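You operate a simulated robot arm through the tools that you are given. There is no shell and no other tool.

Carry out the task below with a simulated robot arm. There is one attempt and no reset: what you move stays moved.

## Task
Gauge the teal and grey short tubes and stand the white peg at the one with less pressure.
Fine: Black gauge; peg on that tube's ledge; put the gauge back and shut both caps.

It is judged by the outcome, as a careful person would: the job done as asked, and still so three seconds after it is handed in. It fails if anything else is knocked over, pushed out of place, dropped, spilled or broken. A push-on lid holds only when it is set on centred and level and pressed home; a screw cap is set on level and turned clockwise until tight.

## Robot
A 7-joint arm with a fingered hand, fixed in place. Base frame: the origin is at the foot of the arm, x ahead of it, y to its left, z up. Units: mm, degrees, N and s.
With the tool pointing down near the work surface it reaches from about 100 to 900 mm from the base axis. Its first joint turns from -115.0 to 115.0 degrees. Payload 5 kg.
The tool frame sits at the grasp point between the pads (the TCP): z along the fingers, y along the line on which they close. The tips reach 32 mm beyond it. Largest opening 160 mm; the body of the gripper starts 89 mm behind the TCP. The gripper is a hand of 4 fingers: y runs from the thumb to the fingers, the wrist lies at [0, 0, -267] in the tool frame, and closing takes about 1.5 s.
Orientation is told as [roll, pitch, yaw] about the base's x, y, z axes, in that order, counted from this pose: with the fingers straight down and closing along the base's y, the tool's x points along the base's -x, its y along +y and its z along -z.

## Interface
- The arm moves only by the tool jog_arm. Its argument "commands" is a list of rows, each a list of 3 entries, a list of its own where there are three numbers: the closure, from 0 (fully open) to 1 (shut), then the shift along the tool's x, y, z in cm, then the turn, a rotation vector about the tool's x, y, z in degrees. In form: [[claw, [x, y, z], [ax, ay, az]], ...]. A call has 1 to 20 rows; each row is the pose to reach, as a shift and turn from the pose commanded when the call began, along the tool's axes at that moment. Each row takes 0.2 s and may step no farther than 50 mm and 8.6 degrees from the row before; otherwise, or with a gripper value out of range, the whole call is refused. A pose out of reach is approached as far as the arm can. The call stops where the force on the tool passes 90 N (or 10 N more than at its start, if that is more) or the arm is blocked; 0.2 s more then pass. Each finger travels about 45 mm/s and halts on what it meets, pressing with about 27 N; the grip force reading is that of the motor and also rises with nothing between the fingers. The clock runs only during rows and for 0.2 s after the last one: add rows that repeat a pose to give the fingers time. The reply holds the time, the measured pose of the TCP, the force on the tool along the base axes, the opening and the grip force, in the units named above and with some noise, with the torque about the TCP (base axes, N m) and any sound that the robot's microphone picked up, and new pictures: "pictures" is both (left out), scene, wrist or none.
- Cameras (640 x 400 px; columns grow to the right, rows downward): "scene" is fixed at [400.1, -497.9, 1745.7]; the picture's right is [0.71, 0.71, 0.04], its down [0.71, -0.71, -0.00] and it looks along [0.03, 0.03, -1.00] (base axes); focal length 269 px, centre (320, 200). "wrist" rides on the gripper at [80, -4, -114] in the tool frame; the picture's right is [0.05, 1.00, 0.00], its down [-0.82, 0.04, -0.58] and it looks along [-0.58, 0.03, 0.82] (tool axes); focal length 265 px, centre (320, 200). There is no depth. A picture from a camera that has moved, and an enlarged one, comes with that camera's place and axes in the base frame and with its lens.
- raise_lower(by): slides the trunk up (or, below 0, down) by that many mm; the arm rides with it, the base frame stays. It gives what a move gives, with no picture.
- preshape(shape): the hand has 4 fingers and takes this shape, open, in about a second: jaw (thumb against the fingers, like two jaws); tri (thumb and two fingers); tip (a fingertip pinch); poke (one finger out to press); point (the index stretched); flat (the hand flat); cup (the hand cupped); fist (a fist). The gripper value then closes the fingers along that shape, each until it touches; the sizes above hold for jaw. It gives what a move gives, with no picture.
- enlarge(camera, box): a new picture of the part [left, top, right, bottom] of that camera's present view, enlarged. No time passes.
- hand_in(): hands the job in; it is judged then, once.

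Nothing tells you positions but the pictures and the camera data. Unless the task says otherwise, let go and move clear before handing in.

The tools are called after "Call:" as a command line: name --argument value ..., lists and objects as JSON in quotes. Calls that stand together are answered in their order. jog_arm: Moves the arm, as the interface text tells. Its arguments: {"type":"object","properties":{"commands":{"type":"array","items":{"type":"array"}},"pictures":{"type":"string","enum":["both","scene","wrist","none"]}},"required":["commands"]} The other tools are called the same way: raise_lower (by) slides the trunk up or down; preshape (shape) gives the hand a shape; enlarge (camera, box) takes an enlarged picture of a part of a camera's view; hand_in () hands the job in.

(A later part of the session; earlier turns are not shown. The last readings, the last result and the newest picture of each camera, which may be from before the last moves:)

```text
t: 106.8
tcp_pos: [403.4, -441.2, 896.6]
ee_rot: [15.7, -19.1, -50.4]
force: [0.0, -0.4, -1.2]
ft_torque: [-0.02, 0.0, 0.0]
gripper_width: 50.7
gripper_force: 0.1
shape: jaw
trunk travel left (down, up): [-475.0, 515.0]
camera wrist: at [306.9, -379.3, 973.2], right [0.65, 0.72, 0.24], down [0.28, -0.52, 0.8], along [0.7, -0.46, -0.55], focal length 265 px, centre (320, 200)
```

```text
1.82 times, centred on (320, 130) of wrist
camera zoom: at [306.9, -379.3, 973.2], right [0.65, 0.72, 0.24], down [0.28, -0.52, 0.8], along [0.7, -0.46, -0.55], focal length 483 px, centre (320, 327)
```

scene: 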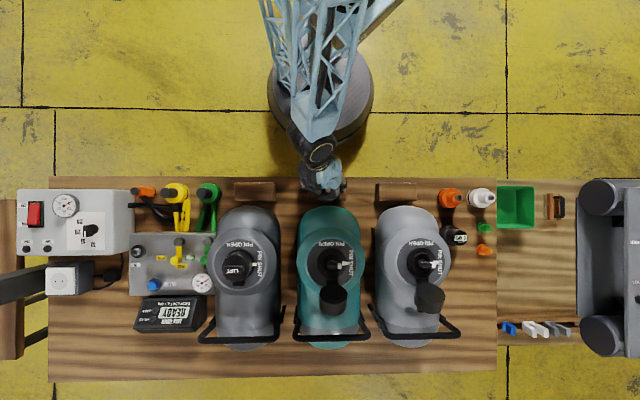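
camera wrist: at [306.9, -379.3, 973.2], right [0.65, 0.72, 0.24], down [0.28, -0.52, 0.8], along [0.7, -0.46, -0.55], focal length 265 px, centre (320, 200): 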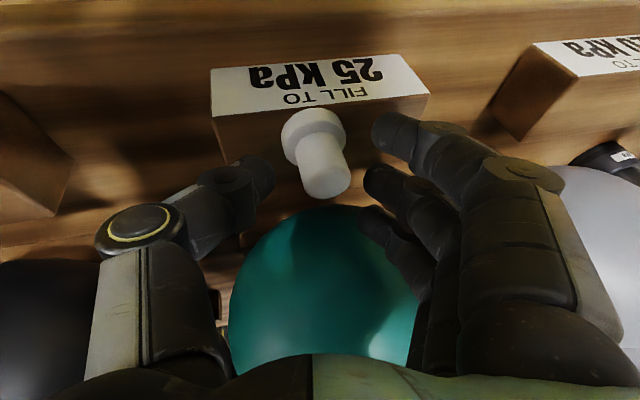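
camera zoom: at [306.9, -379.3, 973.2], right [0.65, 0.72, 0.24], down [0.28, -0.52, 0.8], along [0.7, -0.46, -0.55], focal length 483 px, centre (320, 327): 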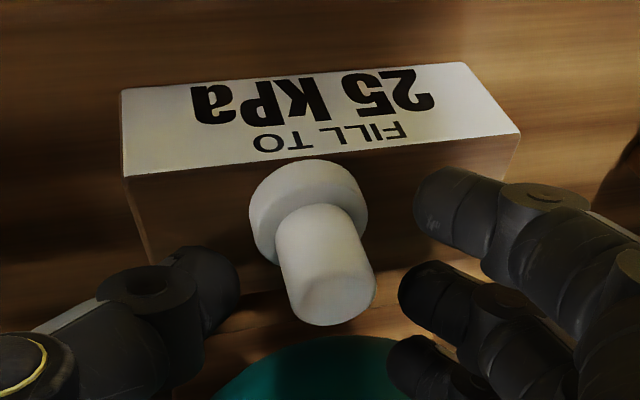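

The peg stands upright on the ledge. I'll go straight up while opening wider, so that nothing brushes it.

Call:
jog_arm --commands '[[0.64, [-0.13, 0.1, -0.36], [0, 0, 0]], [0.58, [-0.33, 0.26, -0.91], [0, 0, 0]], [0.52, [-0.5, 0.39, -1.36], [0, 0, 0]], [0.5, [-0.83, 0.65, -2.27], [0, 0, 0]], [0.5, [-1.65, 1.3, -4.54], [0, 0, 0]], [0.5, [-2.97, 2.33, -8.17], [0, 0, 0]], [0.5, [-4.3, 3.37, -11.8], [0, 0, 0]], [0.5, [-4.3, 3.37, -11.8], [0, 0, 0]]]'

Call:
enlarge --camera "wrist" --box '[200, 20, 440, 240]'

Call:
enlarge --camera "scene" --box '[295, 160, 365, 215]'

```text
t: 108.7
tcp_pos: [404.0, -443.0, 1028.1]
ee_rot: [15.7, -19.1, -50.3]
force: [-0.5, -0.6, 0.7]
ft_torque: [0.01, 0.0, 0.0]
gripper_width: 79.3
gripper_force: 0.0
shape: jaw
trunk travel left (down, up): [-475.0, 515.0]
camera wrist: at [306.1, -382.2, 1104.6], right [0.65, 0.72, 0.24], down [0.28, -0.52, 0.8], along [0.7, -0.46, -0.55], focal length 265 px, centre (320, 200)
```

scene: 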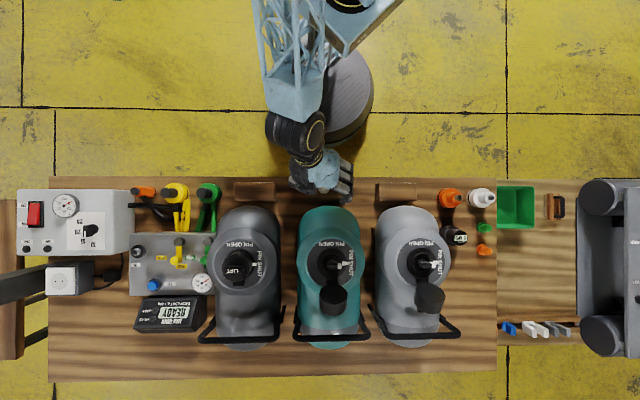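
wrist: 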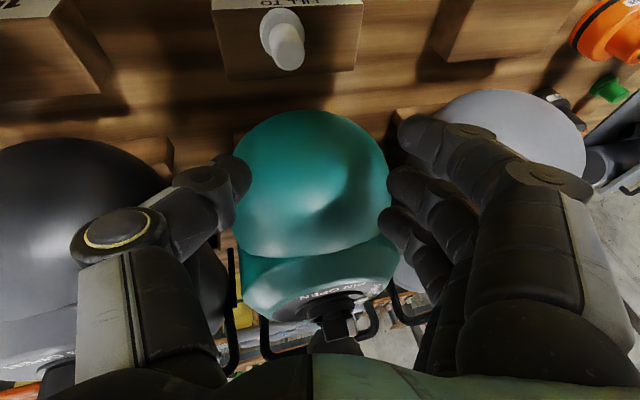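

```text
1.82 times, centred on (320, 130) of wrist
camera zoom: at [306.1, -382.2, 1104.6], right [0.65, 0.72, 0.24], down [0.28, -0.52, 0.8], along [0.7, -0.46, -0.55], focal length 483 px, centre (320, 327)
```

zoom: 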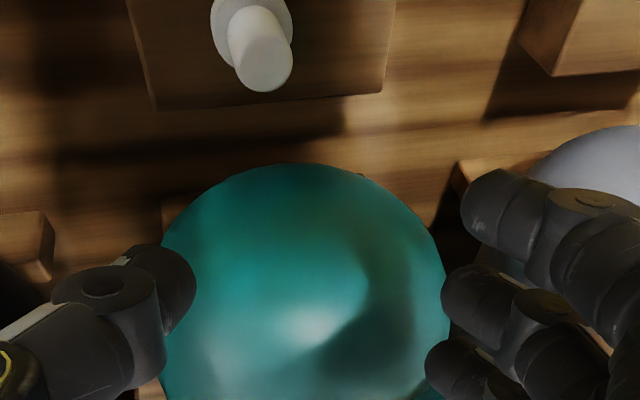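

```text
7.27 times, centred on (330, 188) of scene
camera zoom: at [400.1, -497.9, 1745.7], right [0.71, 0.71, 0.04], down [0.71, -0.71, 0.0], along [0.03, 0.03, -1.0], focal length 1957 px, centre (247, 291)
```

zoom: 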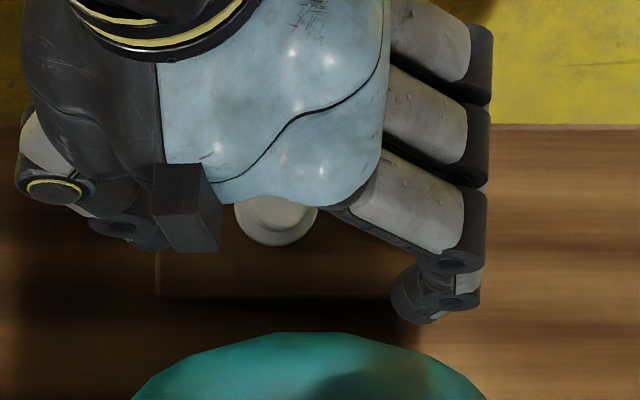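

The peg is on the ledge, upright. Before anything else I'll raise the hand, level it, and look at the caps.

Call:
jog_arm --commands '[[0.4, [-1.3, 1.0, -3.6], [4.7, 0, -1.7]], [0.3, [-2.6, 2.0, -7.2], [9.4, 0, -3.4]], [0.2, [-4.0, 3.1, -10.9], [14.1, 0, -5.1]], [0.2, [-5.3, 4.1, -14.5], [14.1, 0, -5.1]], [0.2, [-6.6, 5.2, -18.2], [14.1, 0, -5.1]], [0.2, [-6.6, 5.2, -18.2], [14.1, 0, -5.1]]]' --pictures "none"

Call:
jog_arm --commands '[[0.2, [0, 0, 0], [0, 7, 0]], [0.2, [0, 0, 0], [0, 14, 0]], [0.2, [0, 0, 0], [0, 20, 0]], [0.2, [0, 0, 0], [0, 20, 0]]]'

```text
t: 110.0
tcp_pos: [406.0, -442.3, 1227.1]
ee_rot: [-0.2, -19.8, -44.9]
force: [-0.1, -0.7, -0.1]
ft_torque: [-0.02, 0.03, -0.01]
gripper_width: 127.6
gripper_force: 0.0
shape: jaw
trunk travel left (down, up): [-475.0, 515.0]
```

```text
t: 111.0
tcp_pos: [406.0, -440.9, 1228.3]
ee_rot: [-0.3, 0.3, -45.0]
force: [0.3, 0.1, 0.2]
ft_torque: [0.0, 0.0, 0.0]
gripper_width: 127.7
gripper_force: 0.1
shape: jaw
trunk travel left (down, up): [-475.0, 515.0]
camera wrist: at [347.6, -389.4, 1342.3], right [0.67, 0.74, 0.0], down [0.61, -0.55, 0.57], along [0.42, -0.39, -0.82], focal length 265 px, centre (320, 200)
```

scene: 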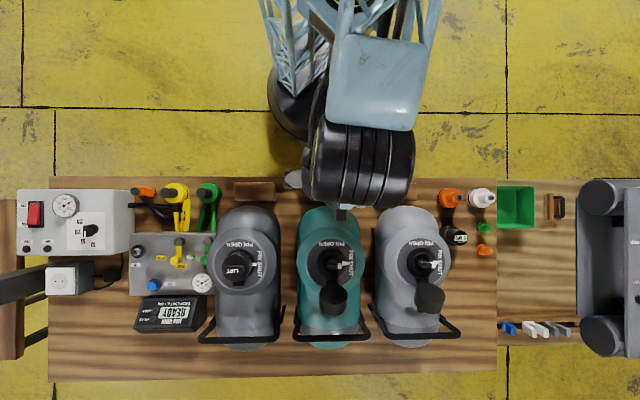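
wrist: 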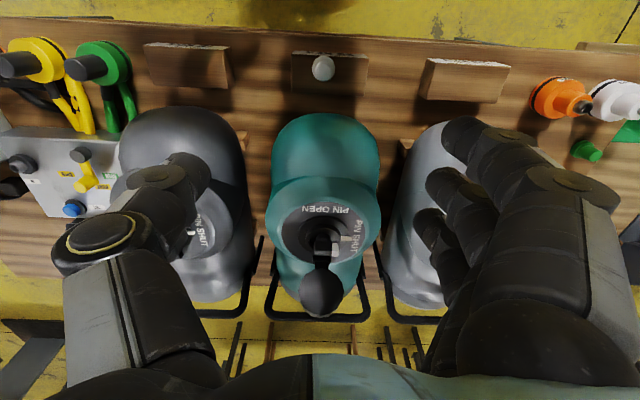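

The view shows the peg on the ledge and the teal cap hanging outward on its strap. I'll zoom in on both.

Call:
enlarge --camera "wrist" --box '[270, 40, 390, 110]'

Call:
enlarge --camera "wrist" --box '[250, 190, 390, 330]'

Call:
enlarge --camera "scene" --box '[300, 240, 370, 330]'

Call:
enlarge --camera "scene" --box '[390, 240, 470, 330]'

```text
5.33 times, centred on (330, 75) of wrist
camera zoom: at [347.6, -389.4, 1342.3], right [0.67, 0.74, 0.0], down [0.61, -0.55, 0.57], along [0.42, -0.39, -0.82], focal length 1416 px, centre (267, 867)
```

zoom: 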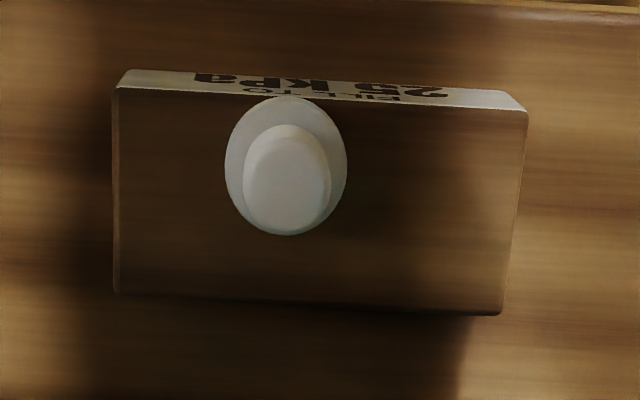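

```text
2.86 times, centred on (320, 260) of wrist
camera zoom: at [347.6, -389.4, 1342.3], right [0.67, 0.74, 0.0], down [0.61, -0.55, 0.57], along [0.42, -0.39, -0.82], focal length 758 px, centre (320, 29)
```

zoom: 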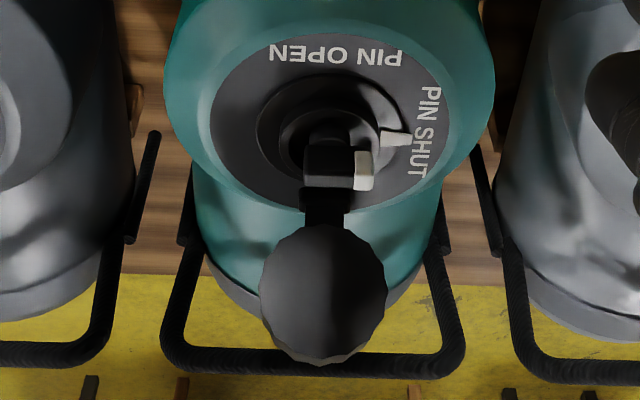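

```text
4.44 times, centred on (335, 285) of scene
camera zoom: at [400.1, -497.9, 1745.7], right [0.71, 0.71, 0.04], down [0.71, -0.71, 0.0], along [0.03, 0.03, -1.0], focal length 1196 px, centre (253, -178)
```

zoom: 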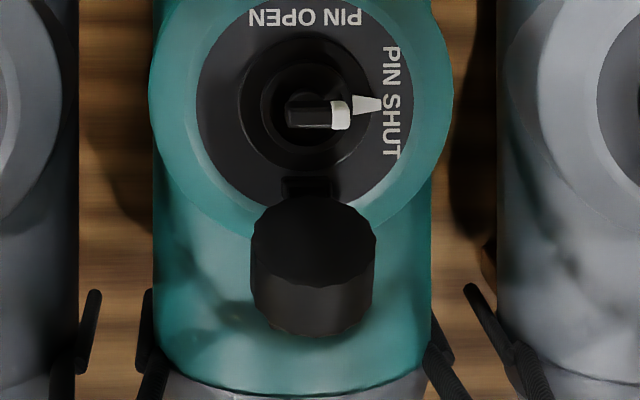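

```text
4.44 times, centred on (430, 285) of scene
camera zoom: at [400.1, -497.9, 1745.7], right [0.71, 0.71, 0.04], down [0.71, -0.71, 0.0], along [0.03, 0.03, -1.0], focal length 1196 px, centre (-169, -178)
```

zoom: 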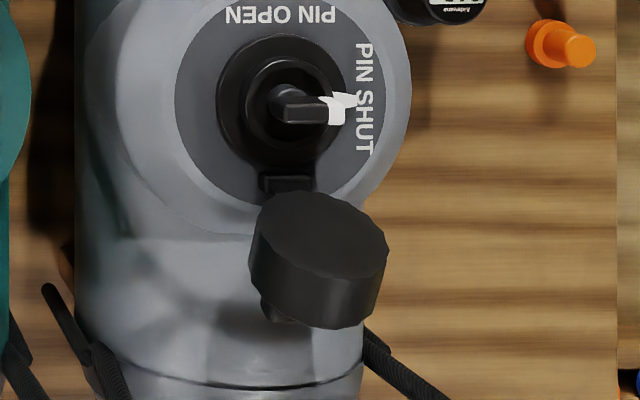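

The peg is fully on the ledge. The caps stand open about 20° past vertical on hinges at the outer side of each valve, so each must be swung over toward the valve and pressed home. I'll raise the trunk a little and move to the outer side of the teal cap with the hand closed.

Call:
raise_lower --by 150

Call:
jog_arm --commands '[[0.3, [-3.0, 0.1, 1.0], [0, 0, 7.5]], [0.4, [-6.0, 0.2, 2.0], [0, 0, 15]], [0.5, [-9.0, 0.4, 3.0], [0, 0, 22.5]], [0.6, [-12.0, 0.5, 4.0], [0, 0, 30]], [0.7, [-15.0, 0.6, 5.0], [0, 0, 37.5]], [0.8, [-18.0, 0.7, 6.0], [0, 0, 45]], [0.9, [-21.0, 0.8, 7.0], [0, 0, 52.5]], [1, [-24.0, 0.9, 8.0], [0, 0, 60]], [1, [-27.0, 1.0, 9.0], [0, 0, 67.5]], [1, [-30.0, 1.2, 10.0], [0, 0, 75]], [1, [-33.0, 1.3, 11.0], [0, 0, 82.5]], [1, [-36.1, 1.4, 12.8], [0, 0, 90]], [1, [-36.1, 1.4, 12.8], [0, 0, 90]]]'

```text
t: 112.8
tcp_pos: [406.0, -440.5, 1378.5]
ee_rot: [-0.2, 0.2, -45.0]
force: [-0.6, 0.6, 0.7]
ft_torque: [-0.03, -0.01, -0.02]
gripper_width: 127.8
gripper_force: 0.2
shape: jaw
trunk travel left (down, up): [-625.0, 365.0]
```

```text
t: 115.6
tcp_pos: [670.4, -685.3, 1250.5]
ee_rot: [-0.1, -0.1, -135.0]
force: [0.6, 0.3, 0.3]
ft_torque: [-0.04, 0.0, -0.01]
gripper_width: 0.0
gripper_force: 26.6
shape: jaw
trunk travel left (down, up): [-625.0, 365.0]
camera wrist: at [725.7, -627.2, 1364.0], right [0.74, -0.67, 0.0], down [-0.55, -0.61, 0.58], along [-0.39, -0.43, -0.82], focal length 265 px, centre (320, 200)
```

scene: 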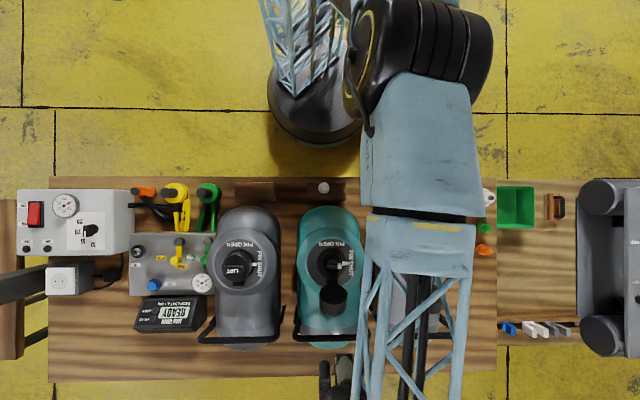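
wrist: 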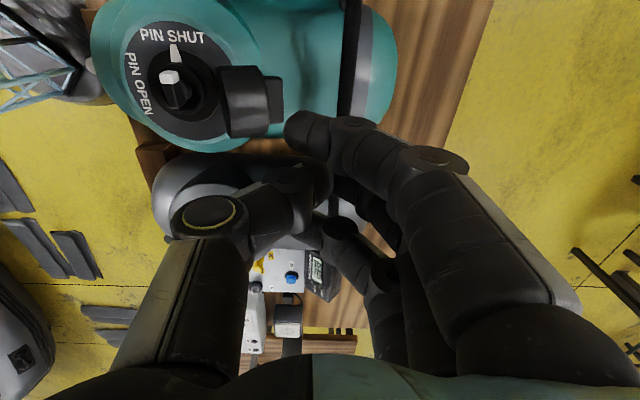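

Good side view of the teal cap: it stands up on its hinge with the LIFT tab facing outward. I'll zoom in.

Call:
enlarge --camera "wrist" --box '[110, 20, 310, 150]'

Call:
enlarge --camera "scene" --box '[300, 170, 360, 210]'

```text
3.08 times, centred on (210, 85) of wrist
camera zoom: at [725.7, -627.2, 1364.0], right [0.74, -0.67, 0.0], down [-0.55, -0.61, 0.58], along [-0.39, -0.43, -0.82], focal length 817 px, centre (658, 554)
```

zoom: 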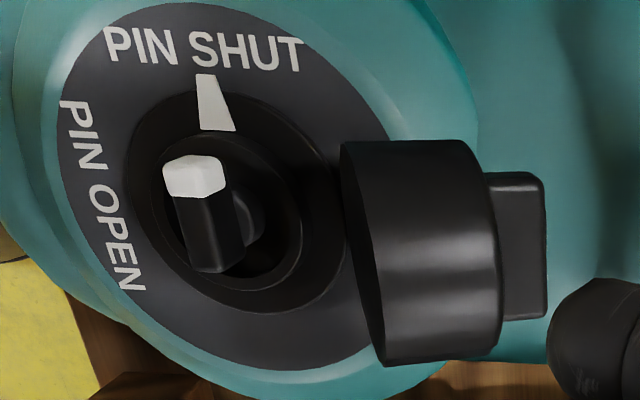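

```text
10.00 times, centred on (330, 190) of scene
camera zoom: at [400.1, -497.9, 1745.7], right [0.71, 0.71, 0.04], down [0.71, -0.71, 0.0], along [0.03, 0.03, -1.0], focal length 2690 px, centre (220, 300)
```

zoom: 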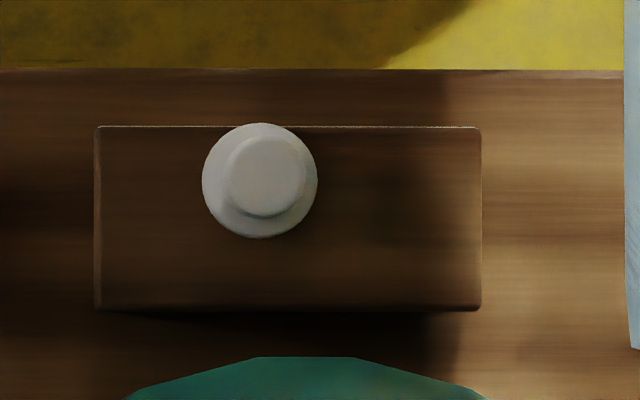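

The cap's outer end (LIFT tab) is at about q≈921, z≈1066, and the hinge is near q≈851, z≈1040. I'll lower the closed fingers just outside the tab.

Call:
jog_arm --commands '[[1, [0, 0.3, 4], [0, 0, 0]], [1, [0, 0.6, 8], [0, 0, 0]], [1, [0, 0.6, 12], [0, 0, 0]], [1, [0, 0.6, 15.2], [0, 0, 0]], [1, [0, 0.6, 15.2], [0, 0, 0]]]' --pictures "wrist"

Call:
enlarge --camera "wrist" --box '[80, 20, 400, 220]'

```text
t: 116.8
tcp_pos: [673.6, -690.4, 1095.8]
ee_rot: [-0.2, -0.2, -134.9]
force: [0.4, -0.8, -0.4]
ft_torque: [0.02, 0.01, -0.01]
gripper_width: 0.0
gripper_force: 26.9
shape: jaw
trunk travel left (down, up): [-625.0, 365.0]
camera wrist: at [728.7, -632.5, 1209.9], right [0.74, -0.67, 0.0], down [-0.54, -0.61, 0.58], along [-0.39, -0.43, -0.81], focal length 265 px, centre (320, 200)
```

wrist: 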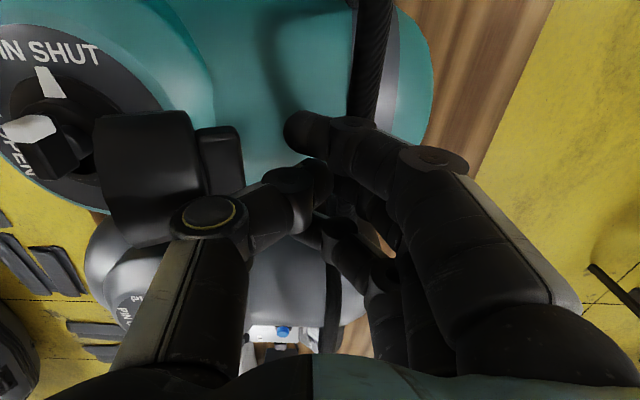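

```text
2.00 times, centred on (240, 120) of wrist
camera zoom: at [728.7, -632.5, 1209.9], right [0.74, -0.67, 0.0], down [-0.54, -0.61, 0.58], along [-0.39, -0.43, -0.81], focal length 531 px, centre (480, 360)
```

zoom: 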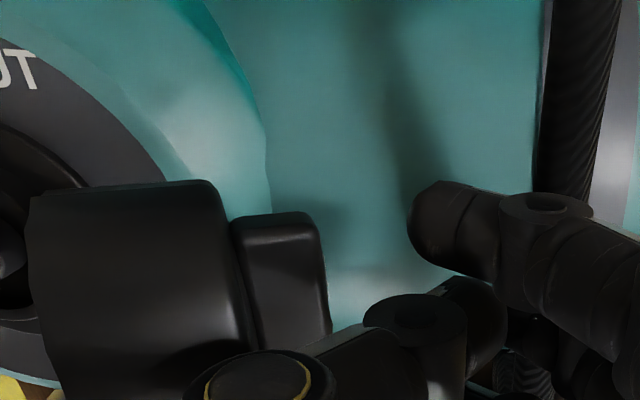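

The thumb flares out above the fingertips, so pushing this way would press down on the cap. I'll back up and try a fist, which is more compact for pushing and pressing.

Call:
jog_arm --commands '[[1, [0, 1, -4], [0, 0, 0]], [1, [0, 1, -8], [0, 0, 0]], [1, [0, 1, -12], [0, 0, 0]], [1, [0, 1, -12], [0, 0, 0]]]' --pictures "none"

Call:
preshape --shape "fist"

Call:
jog_arm --commands '[[1, [0, 0, 0], [0, 0, 0]], [1, [0, 0, 0], [0, 0, 0]], [1, [0, 0, 0], [0, 0, 0]], [1, [0, 0, 0], [0, 0, 0]], [1, [0, 0, 0], [0, 0, 0]], [1, [0, 0, 0], [0, 0, 0]]]'

Call:
enlarge --camera "scene" --box '[280, 300, 420, 400]'

```text
t: 117.8
tcp_pos: [682.2, -697.4, 1217.0]
ee_rot: [-0.2, -0.2, -135.1]
force: [-0.3, 0.1, 0.1]
ft_torque: [-0.02, -0.01, 0.03]
gripper_width: 0.2
gripper_force: 26.9
shape: jaw
trunk travel left (down, up): [-625.0, 365.0]
```

```text
t: 118.7
tcp_pos: [682.1, -696.7, 1217.2]
ee_rot: [-0.2, -0.1, -135.0]
force: [0.7, -0.1, 0.4]
ft_torque: [-0.01, 0.0, -0.01]
gripper_width: 0.1
gripper_force: 0.0
shape: fist
trunk travel left (down, up): [-625.0, 365.0]
```

```text
t: 120.1
tcp_pos: [682.0, -697.4, 1215.5]
ee_rot: [-0.2, -0.2, -135.1]
force: [-0.3, 0.2, 0.1]
ft_torque: [-0.01, 0.01, -0.02]
gripper_width: 0.0
gripper_force: 0.1
shape: fist
trunk travel left (down, up): [-625.0, 365.0]
camera wrist: at [737.5, -639.8, 1330.1], right [0.74, -0.67, 0.0], down [-0.54, -0.61, 0.58], along [-0.39, -0.43, -0.82], focal length 265 px, centre (320, 200)
```

scene: 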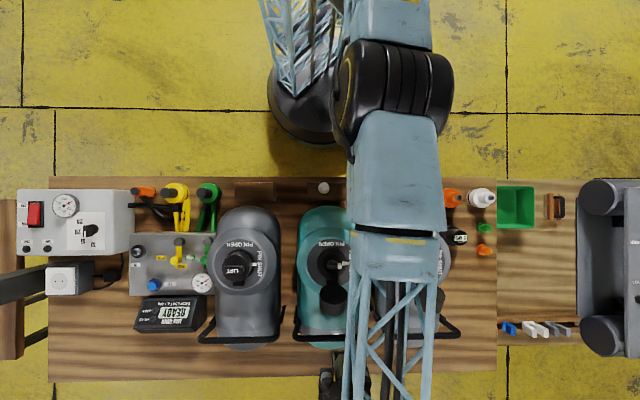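
wrist: 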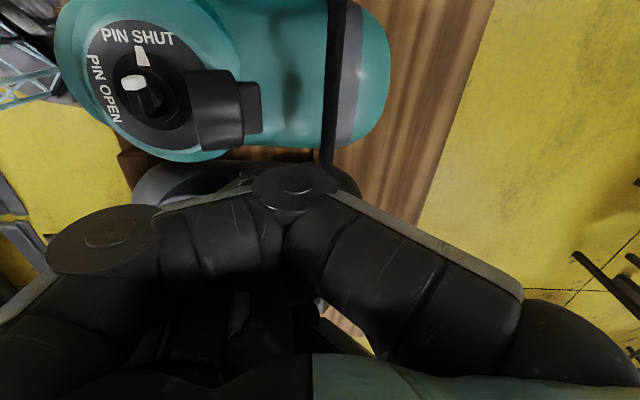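

```text
4.00 times, centred on (350, 350) of scene
camera zoom: at [400.1, -497.9, 1745.7], right [0.71, 0.71, 0.04], down [0.71, -0.71, 0.0], along [0.03, 0.03, -1.0], focal length 1076 px, centre (200, -400)
```

zoom: 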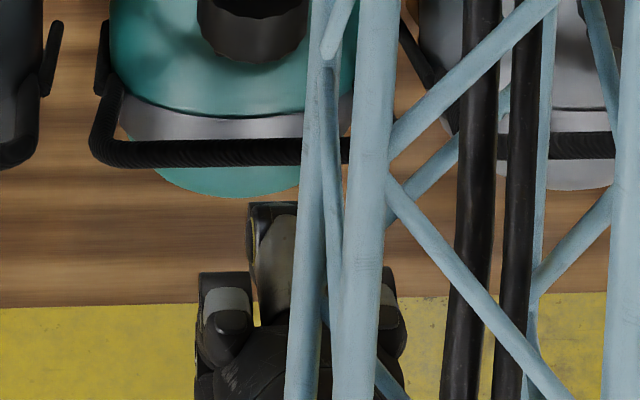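

The fist is wide, not compact. I'll try "point" – a single stretched finger makes a good vertical pusher.

Call:
preshape --shape "point"

Call:
jog_arm --commands '[[1, [0, 0, 0], [0, 0, 0]], [1, [0, 0, 0], [0, 0, 0]]]'

Call:
enlarge --camera "scene" --box '[280, 300, 420, 400]'

```text
t: 121.0
tcp_pos: [681.7, -697.5, 1216.5]
ee_rot: [-0.3, -0.2, -135.0]
force: [0.0, 0.0, -0.6]
ft_torque: [0.03, 0.01, 0.01]
gripper_width: 152.6
gripper_force: 0.1
shape: point
trunk travel left (down, up): [-625.0, 365.0]
```

```text
t: 121.6
tcp_pos: [681.4, -697.9, 1216.7]
ee_rot: [-0.2, -0.3, -135.0]
force: [-0.3, 0.0, -0.8]
ft_torque: [-0.01, 0.0, 0.0]
gripper_width: 152.3
gripper_force: 0.2
shape: point
trunk travel left (down, up): [-625.0, 365.0]
camera wrist: at [737.4, -639.9, 1330.1], right [0.74, -0.67, 0.0], down [-0.54, -0.61, 0.58], along [-0.39, -0.43, -0.82], focal length 265 px, centre (320, 200)
```

scene: 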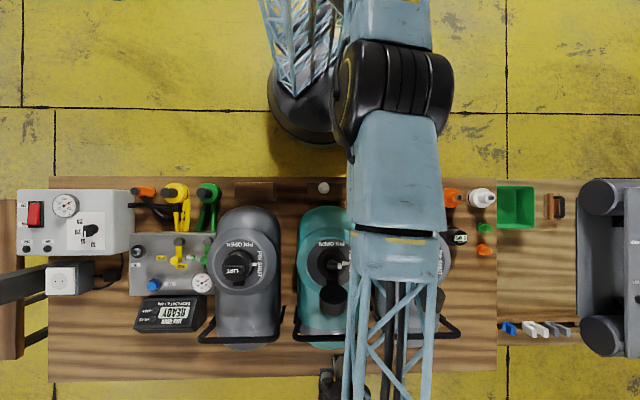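
wrist: 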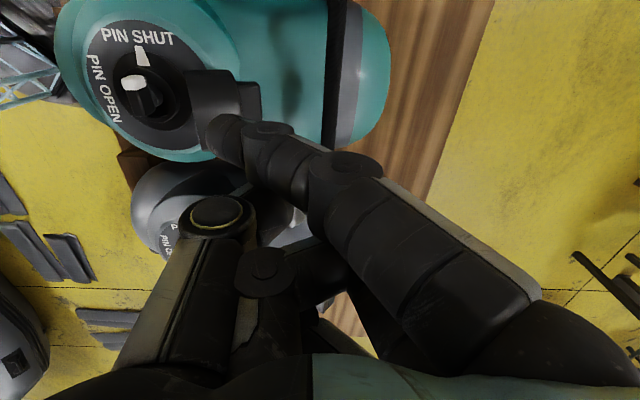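

```text
4.00 times, centred on (350, 350) of scene
camera zoom: at [400.1, -497.9, 1745.7], right [0.71, 0.71, 0.04], down [0.71, -0.71, 0.0], along [0.03, 0.03, -1.0], focal length 1076 px, centre (200, -400)
```

zoom: 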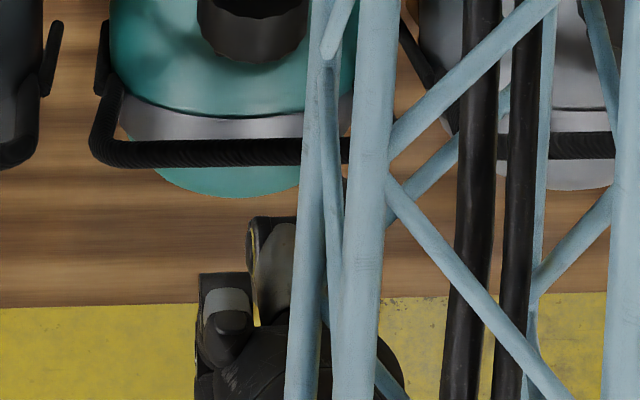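

I'll open the "point" shape to see whether the index is straight.

Call:
jog_arm --commands '[[0.5, [0, 0, 0], [0, 0, 0]], [0, [0, 0, 0], [0, 0, 0]], [0, [0, 0, 0], [0, 0, 0]], [0, [0, 0, 0], [0, 0, 0]], [0, [0, 0, 0], [0, 0, 0]], [0, [0, 0, 0], [0, 0, 0]]]' --pictures "wrist"

```text
t: 123.0
tcp_pos: [681.6, -697.4, 1216.9]
ee_rot: [-0.3, -0.2, -135.1]
force: [-0.4, -0.4, -0.4]
ft_torque: [-0.01, 0.02, 0.0]
gripper_width: 152.3
gripper_force: 0.0
shape: point
trunk travel left (down, up): [-625.0, 365.0]
camera wrist: at [737.4, -639.9, 1330.1], right [0.74, -0.67, 0.0], down [-0.54, -0.61, 0.58], along [-0.39, -0.43, -0.82], focal length 265 px, centre (320, 200)
```

wrist: 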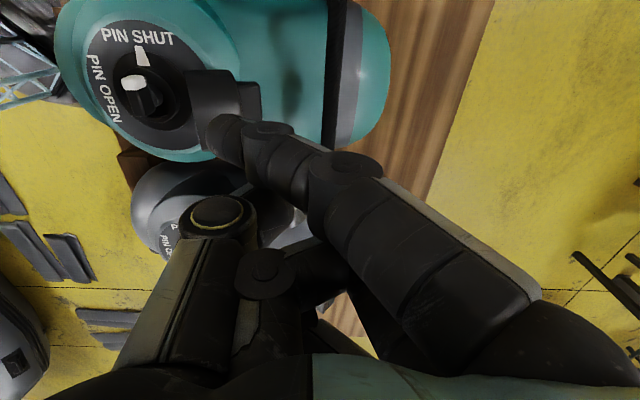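

The index slants toward the valve side, with its tip leading, which suits pushing the cap over. I'll raise the trunk for reach margin, tip the hand 15° outward, and set up just outside the cap.

Call:
raise_lower --by 100

Call:
jog_arm --commands '[[0, [-0.6, 0.9, 0], [-5, 0, 0]], [0, [-1.2, 1.8, 0], [-10, 0, 0]], [0, [-1.7, 2.7, 2], [-15, 0, 0]], [0, [-1.7, 2.7, 6], [-15, 0, 0]], [0, [-1.7, 2.7, 10], [-15, 0, 0]], [0, [-1.7, 2.7, 14], [-15, 0, 0]], [0, [-1.7, 2.7, 17], [-15, 0, 0]], [0, [-1.7, 2.7, 17], [-15, 0, 0]]]'

Call:
enlarge --camera "wrist" --box '[60, 0, 340, 220]'

```text
t: 124.3
tcp_pos: [681.7, -696.6, 1315.3]
ee_rot: [-0.2, -0.2, -135.0]
force: [0.3, -0.1, -0.6]
ft_torque: [0.0, 0.0, -0.02]
gripper_width: 152.2
gripper_force: 0.0
shape: point
trunk travel left (down, up): [-725.0, 265.0]
```

```text
t: 126.1
tcp_pos: [688.9, -728.7, 1147.1]
ee_rot: [14.7, -0.1, -135.0]
force: [0.4, -0.8, 0.5]
ft_torque: [-0.01, -0.03, 0.0]
gripper_width: 152.3
gripper_force: 0.1
shape: point
trunk travel left (down, up): [-725.0, 265.0]
camera wrist: at [722.7, -650.0, 1255.8], right [0.72, -0.65, 0.26], down [-0.65, -0.5, 0.57], along [-0.24, -0.58, -0.78], focal length 265 px, centre (320, 200)
```

scene: 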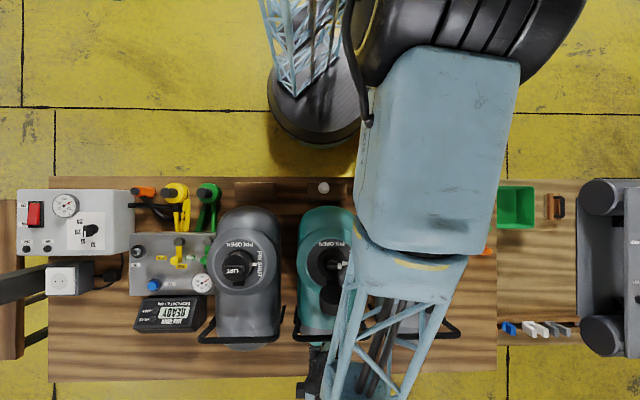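
wrist: 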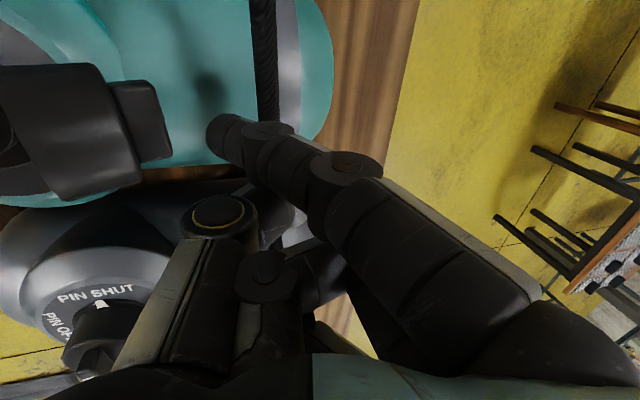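

```text
1.82 times, centred on (200, 110) of wrist
camera zoom: at [722.7, -650.0, 1255.8], right [0.72, -0.65, 0.26], down [-0.65, -0.5, 0.57], along [-0.24, -0.58, -0.78], focal length 483 px, centre (538, 364)
```

zoom: 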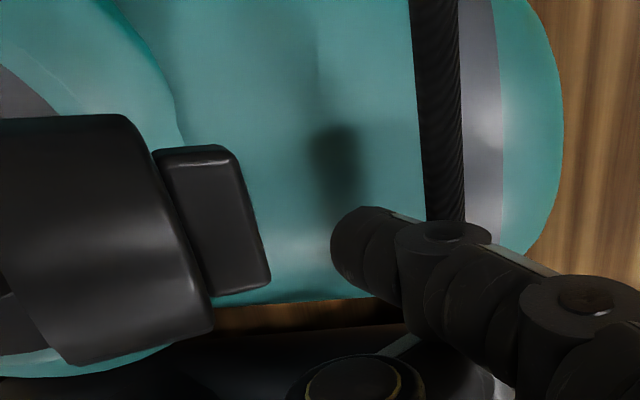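

The index tip is facing the LIFT tab. I'll lower 25 mm and push gently toward the valve.

Call:
jog_arm --commands '[[0, [0, -0.35, 1.2], [0, 0, 0]], [0, [0, -0.65, 2.4], [0, 0, 0]], [0, [0, -1.6, 2.15], [0, 0, 0]], [0, [0, -2.6, 1.9], [0, 0, 0]], [0, [0, -3.55, 1.6], [0, 0, 0]], [0, [0, -3.55, 1.6], [0, 0, 0]]]' --pictures "wrist"

```text
t: 127.5
tcp_pos: [666.8, -707.5, 1122.1]
ee_rot: [14.7, -0.1, -135.0]
force: [-0.2, -0.5, 0.4]
ft_torque: [0.01, 0.0, -0.01]
gripper_width: 152.3
gripper_force: 0.0
shape: point
trunk travel left (down, up): [-725.0, 265.0]
camera wrist: at [701.2, -629.3, 1231.0], right [0.72, -0.65, 0.25], down [-0.65, -0.5, 0.57], along [-0.24, -0.58, -0.78], focal length 265 px, centre (320, 200)
```

wrist: 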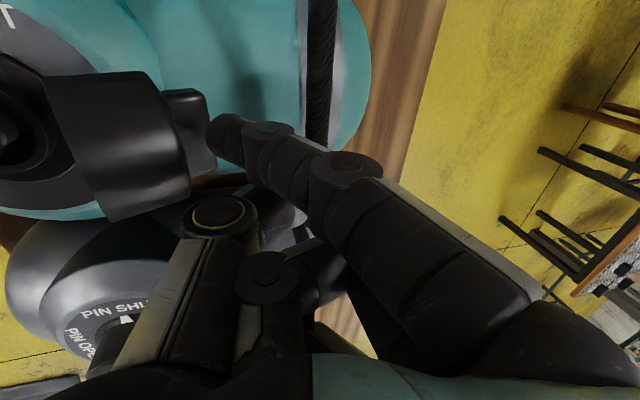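

The tip is about to touch the tab. I'll push on in small steps.

Call:
jog_arm --commands '[[0, [0, -0.97, -0.26], [0, 0, 0]], [0, [0, -1.93, -0.52], [0, 0, 0]], [0, [0, -2.9, -0.78], [0, 0, 0]], [0, [0, -2.9, -0.78], [0, 0, 0]]]' --pictures "wrist"

```text
t: 128.5
tcp_pos: [646.4, -686.6, 1120.7]
ee_rot: [14.8, -0.2, -135.0]
force: [1.7, -1.2, 1.0]
ft_torque: [-0.01, -0.01, -0.05]
gripper_width: 0.2
gripper_force: 0.1
shape: point
trunk travel left (down, up): [-725.0, 265.0]
camera wrist: at [680.0, -607.5, 1230.6], right [0.72, -0.65, 0.25], down [-0.65, -0.5, 0.57], along [-0.24, -0.58, -0.78], focal length 265 px, centre (320, 200)
```

wrist: 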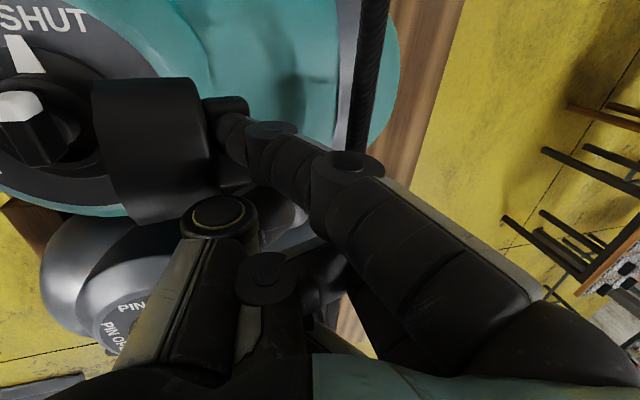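

Contact with little force. I'll keep pushing.

Call:
jog_arm --commands '[[0, [0, -0.97, -0.26], [0, 0, 0]], [0, [0, -1.93, -0.52], [0, 0, 0]], [0, [0, -2.9, -0.78], [0, 0, 0]], [0, [0, -2.9, -0.78], [0, 0, 0]]]' --pictures "wrist"

```text
t: 129.5
tcp_pos: [628.5, -667.2, 1130.2]
ee_rot: [15.6, -0.2, -135.1]
force: [26.3, -30.0, 50.7]
ft_torque: [1.21, -0.75, -0.67]
gripper_width: 0.3
gripper_force: 0.2
shape: point
trunk travel left (down, up): [-725.0, 265.0]
camera wrist: at [661.3, -588.7, 1237.9], right [0.72, -0.64, 0.27], down [-0.66, -0.49, 0.57], along [-0.23, -0.59, -0.78], focal length 265 px, centre (320, 200)
```

wrist: 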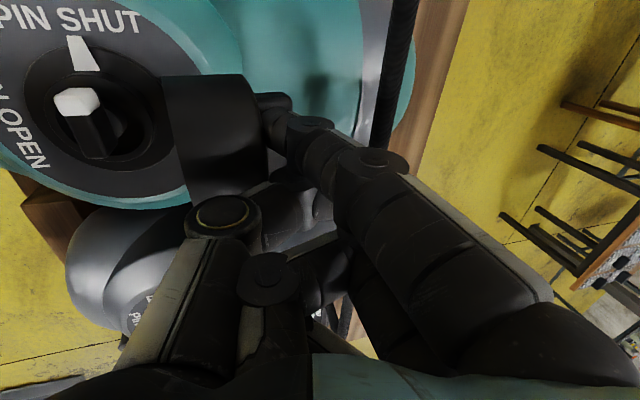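

The push is pressing on the tab from above instead of turning the cap. I'll back off and push higher, on the upper rim of the cap.

Call:
jog_arm --commands '[[0, [0, 1.5, 0.3], [0, 0, 0]], [0, [0, 3.0, 0.6], [0, 0, 0]], [0, [0, 4.0, 0.8], [0, 0, 0]], [0, [0, 4.0, 0.8], [0, 0, 0]]]' --pictures "wrist"

Call:
enlarge --camera "wrist" --box '[20, 20, 340, 240]'

```text
t: 130.5
tcp_pos: [653.2, -692.1, 1122.0]
ee_rot: [14.7, 0.0, -135.1]
force: [0.5, 0.8, 0.0]
ft_torque: [-0.04, 0.02, 0.02]
gripper_width: 0.0
gripper_force: 0.0
shape: point
trunk travel left (down, up): [-725.0, 265.0]
camera wrist: at [687.6, -614.3, 1232.0], right [0.72, -0.65, 0.25], down [-0.65, -0.5, 0.57], along [-0.24, -0.58, -0.78], focal length 265 px, centre (320, 200)
```

wrist: 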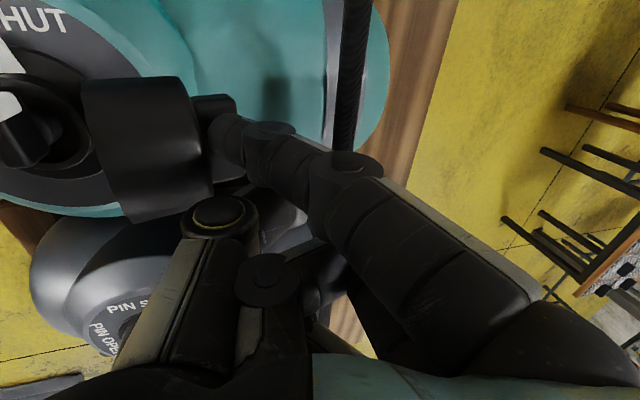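

```text
1.82 times, centred on (180, 130) of wrist
camera zoom: at [687.6, -614.3, 1232.0], right [0.72, -0.65, 0.25], down [-0.65, -0.5, 0.57], along [-0.24, -0.58, -0.78], focal length 483 px, centre (574, 327)
```

zoom: 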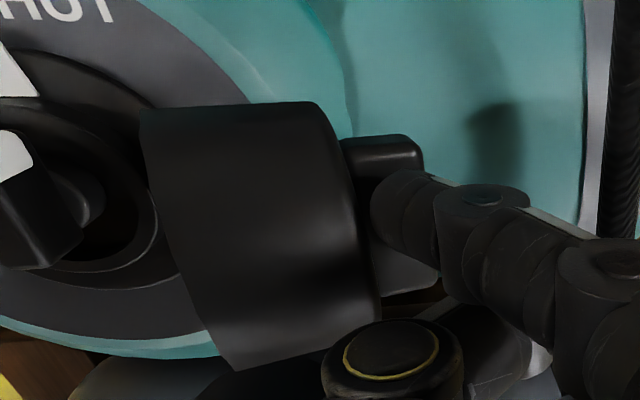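

Pushing isn't a good way to turn this cap. Instead I'll straddle the cap's sides with thumb and fingers (closing along the hinge axis) and carry it over along its arc. First I'll lift clear, level, and go back to the jaw shape.

Call:
jog_arm --commands '[[0, [0, 1.0, -3.9], [0, 0, 0]], [0, [0, 2.0, -7.7], [0, 0, 0]], [0, [0, 3.1, -11.6], [5, 0, 0]], [0, [0, 3.1, -11.6], [10, 0, 0]], [0, [0, 3.1, -11.6], [15, 0, 0]], [0, [0, 3.1, -11.6], [15, 0, 0]]]' --pictures "none"

Call:
preshape --shape "jaw"

Call:
jog_arm --commands '[[0, [0, 0, 0], [0, 0, -7.5]], [0, [0, 0, 0], [0, 0, -15]], [0, [0, 0, 0], [0, 0, -22.5]], [0, [0, 0, 0], [0, 0, -30]], [0, [0, 0, 0], [0, 0, -37.5]], [0, [0, 0, 0], [0, 0, -45]], [0, [0, 0, 0], [0, 0, -52.5]], [0, [0, 0, 0], [0, 0, -60]], [0, [0, 0, 0], [0, 0, -67.5]], [0, [0, 0, 0], [0, 0, -75]], [0, [0, 0, 0], [0, 0, -82.5]], [0, [0, 0, 0], [0, 0, -90]], [0, [0, 0, 0], [0, 0, -90]]]'

```text
t: 131.9
tcp_pos: [651.9, -692.6, 1246.3]
ee_rot: [-0.3, -0.2, -135.0]
force: [0.1, 0.0, -0.4]
ft_torque: [-0.02, -0.04, -0.01]
gripper_width: 0.2
gripper_force: 0.1
shape: point
trunk travel left (down, up): [-725.0, 265.0]
```

```text
t: 132.8
tcp_pos: [652.8, -693.3, 1244.6]
ee_rot: [-0.2, -0.2, -135.1]
force: [-0.4, 0.2, -0.7]
ft_torque: [0.02, 0.0, 0.02]
gripper_width: 159.8
gripper_force: 0.0
shape: jaw
trunk travel left (down, up): [-725.0, 265.0]
```

```text
t: 135.6
tcp_pos: [654.3, -693.2, 1243.7]
ee_rot: [-0.1, 0.2, -45.0]
force: [1.7, 0.1, 0.5]
ft_torque: [0.01, -0.03, 0.04]
gripper_width: 160.3
gripper_force: 0.1
shape: jaw
trunk travel left (down, up): [-725.0, 265.0]
camera wrist: at [595.7, -641.9, 1358.5], right [0.67, 0.74, 0.0], down [0.61, -0.55, 0.57], along [0.43, -0.39, -0.82], focal length 265 px, centre (320, 200)
```

scene: 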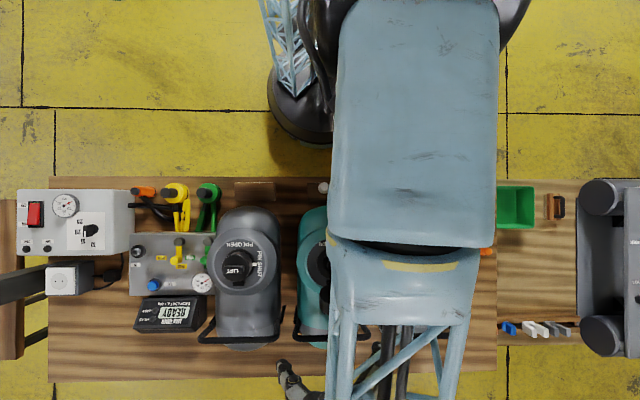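
wrist: 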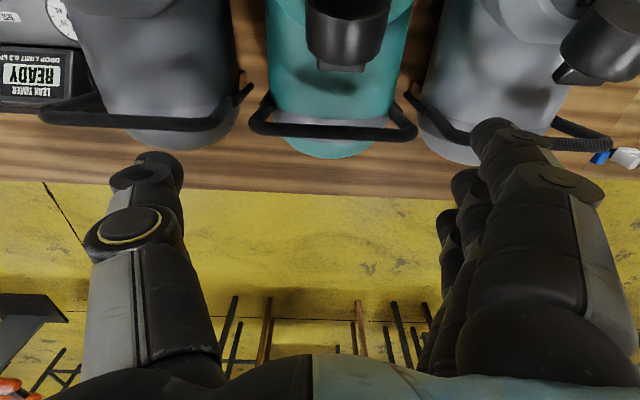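

I'll move over the teal cap and look.

Call:
jog_arm --commands '[[0, [2.5, 0.6, 0], [0, 0, 0]], [0, [5.0, 1.2, 0], [0, 0, 0]], [0, [6.8, 1.7, 0.5], [0, 0, 0]], [0, [6.8, 1.7, 2.5], [0, 0, 0]], [0, [6.8, 1.7, 2.5], [0, 0, 0]]]' --pictures "wrist"

Call:
enlarge --camera "wrist" --box '[220, 40, 420, 180]'

```text
t: 136.8
tcp_pos: [616.7, -634.8, 1220.6]
ee_rot: [-0.2, 0.2, -45.0]
force: [0.0, 0.2, -0.1]
ft_torque: [-0.04, -0.01, 0.0]
gripper_width: 159.8
gripper_force: 0.0
shape: jaw
trunk travel left (down, up): [-725.0, 265.0]
camera wrist: at [558.6, -581.8, 1334.7], right [0.67, 0.74, 0.0], down [0.61, -0.55, 0.57], along [0.43, -0.39, -0.82], focal length 265 px, centre (320, 200)
```

wrist: 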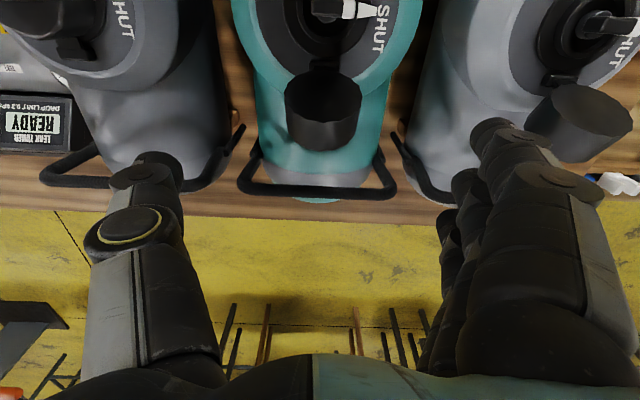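

```text
2.86 times, centred on (320, 110) of wrist
camera zoom: at [558.6, -581.8, 1334.7], right [0.67, 0.74, 0.0], down [0.61, -0.55, 0.57], along [0.43, -0.39, -0.82], focal length 758 px, centre (320, 457)
```

zoom: 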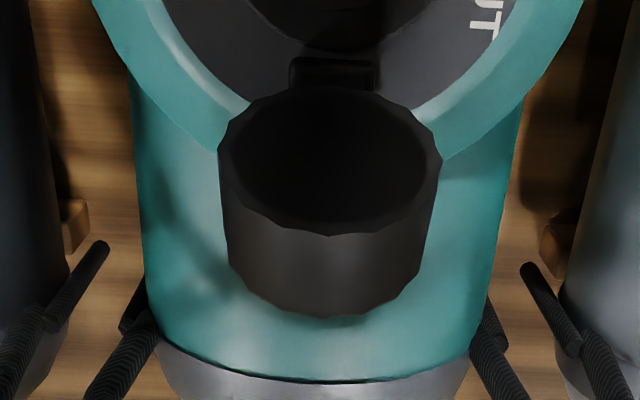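

The cap is a hollow cup opening toward the valve, about 66 mm wide. I'll descend with fingers on both sides of it.

Call:
jog_arm --commands '[[0.15, [0, 0.2, 3], [0, 0, 0]], [0.3, [0, 0.2, 6], [0, 0, 0]], [0.32, [0, 0.2, 9], [0, 0, 0]], [0.32, [0, 0.2, 11.6], [0, 0, 0]], [0.32, [0, 0.2, 11.6], [0, 0, 0]]]' --pictures "wrist"

Call:
enlarge --camera "wrist" --box '[200, 60, 460, 240]'

```text
t: 138.0
tcp_pos: [617.9, -631.5, 1102.6]
ee_rot: [-0.2, 0.2, -45.0]
force: [-0.3, -0.1, -0.4]
ft_torque: [0.02, 0.0, -0.02]
gripper_width: 108.9
gripper_force: 0.1
shape: jaw
trunk travel left (down, up): [-725.0, 265.0]
camera wrist: at [559.9, -579.7, 1217.5], right [0.67, 0.74, 0.0], down [0.61, -0.55, 0.57], along [0.42, -0.39, -0.82], focal length 265 px, centre (320, 200)
```

wrist: 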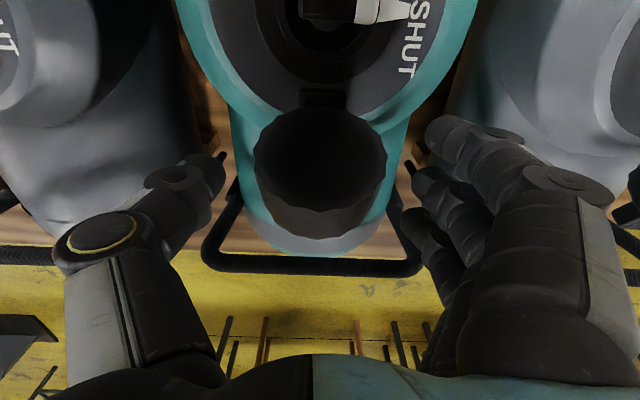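

```text
2.22 times, centred on (330, 150) of wrist
camera zoom: at [559.9, -579.7, 1217.5], right [0.67, 0.74, 0.0], down [0.61, -0.55, 0.57], along [0.42, -0.39, -0.82], focal length 590 px, centre (298, 311)
```

zoom: 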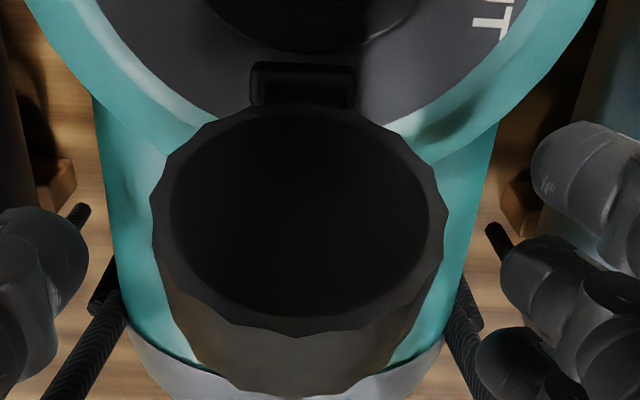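

The fingers straddle the cap evenly. I'll close on its sides.

Call:
jog_arm --commands '[[0.42, [0, 0, 0], [0, 0, 0]], [0.5, [0, 0, 0], [0, 0, 0]], [0.58, [0, 0, 0], [0, 0, 0]], [0.66, [0, 0, 0], [0, 0, 0]], [0.7, [0, 0, 0], [0, 0, 0]], [0.7, [0, 0, 0], [0, 0, 0]]]' --pictures "wrist"

Call:
enlarge --camera "wrist" --box '[200, 60, 460, 240]'

```text
t: 139.4
tcp_pos: [618.5, -632.8, 1103.3]
ee_rot: [0.0, 0.2, -45.0]
force: [0.7, 0.6, 0.3]
ft_torque: [0.0, -0.06, 0.06]
gripper_width: 56.6
gripper_force: 26.8
shape: jaw
trunk travel left (down, up): [-725.0, 265.0]
camera wrist: at [560.2, -579.7, 1217.6], right [0.67, 0.74, 0.0], down [0.61, -0.55, 0.57], along [0.42, -0.39, -0.82], focal length 265 px, centre (320, 200)
```

wrist: 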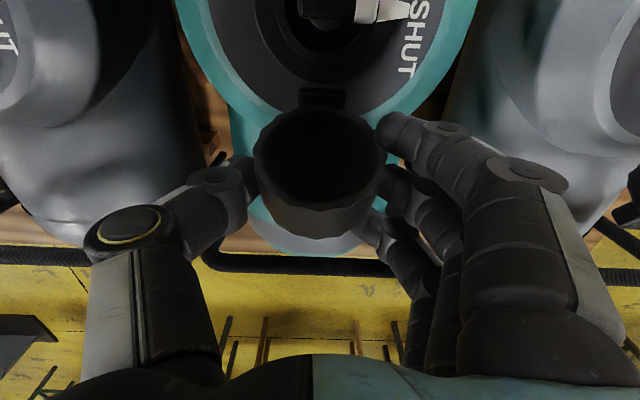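

```text
2.22 times, centred on (330, 150) of wrist
camera zoom: at [560.2, -579.7, 1217.6], right [0.67, 0.74, 0.0], down [0.61, -0.55, 0.57], along [0.42, -0.39, -0.82], focal length 590 px, centre (298, 311)
```

zoom: 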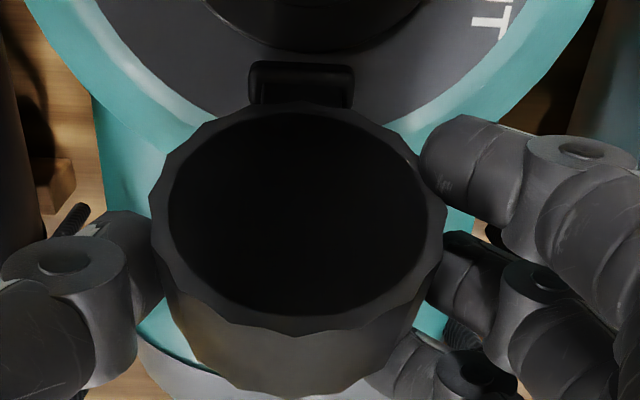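

Firm, even grip. I'll start moving the cap along its arc: up and toward the valve.

Call:
jog_arm --commands '[[0.7, [0.5, 0, -0.36], [0, 0, 0]], [0.7, [1.08, 0, -0.68], [0, 0, 0]], [0.7, [1.75, 0, -0.95], [0, 0, 0]], [0.7, [2.45, 0, -1.12], [0, 0, 0]], [0.7, [2.45, 0, -1.12], [0, 0, 0]]]' --pictures "wrist"

Call:
enlarge --camera "wrist" --box '[200, 60, 460, 240]'

```text
t: 140.6
tcp_pos: [601.3, -614.7, 1116.1]
ee_rot: [-0.3, 0.1, -45.0]
force: [12.1, -10.9, 16.9]
ft_torque: [-0.45, -0.63, 0.58]
gripper_width: 54.6
gripper_force: 27.1
shape: jaw
trunk travel left (down, up): [-725.0, 265.0]
camera wrist: at [542.9, -563.3, 1230.2], right [0.67, 0.74, 0.0], down [0.61, -0.55, 0.58], along [0.43, -0.39, -0.82], focal length 265 px, centre (320, 200)
```

wrist: 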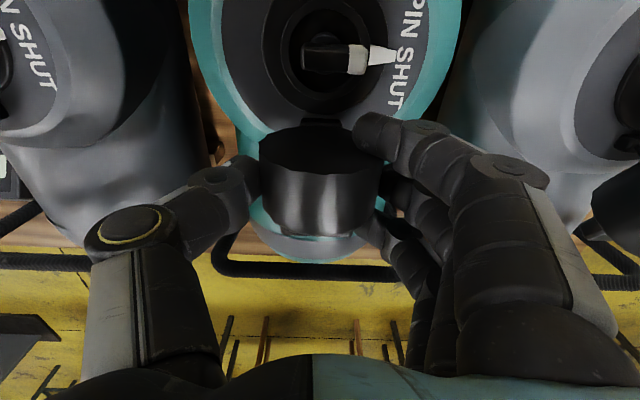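

```text
2.22 times, centred on (330, 150) of wrist
camera zoom: at [542.9, -563.3, 1230.2], right [0.67, 0.74, 0.0], down [0.61, -0.55, 0.58], along [0.43, -0.39, -0.82], focal length 590 px, centre (298, 311)
```

zoom: 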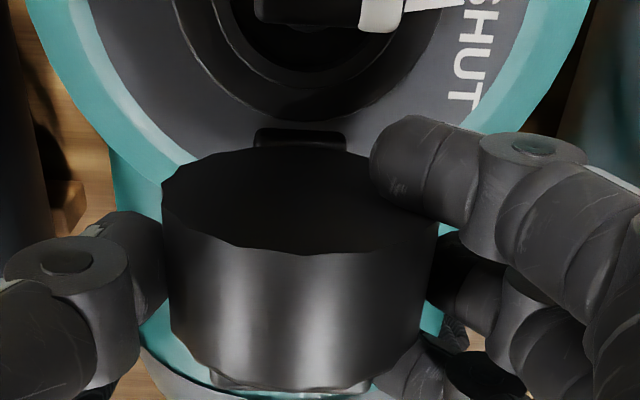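

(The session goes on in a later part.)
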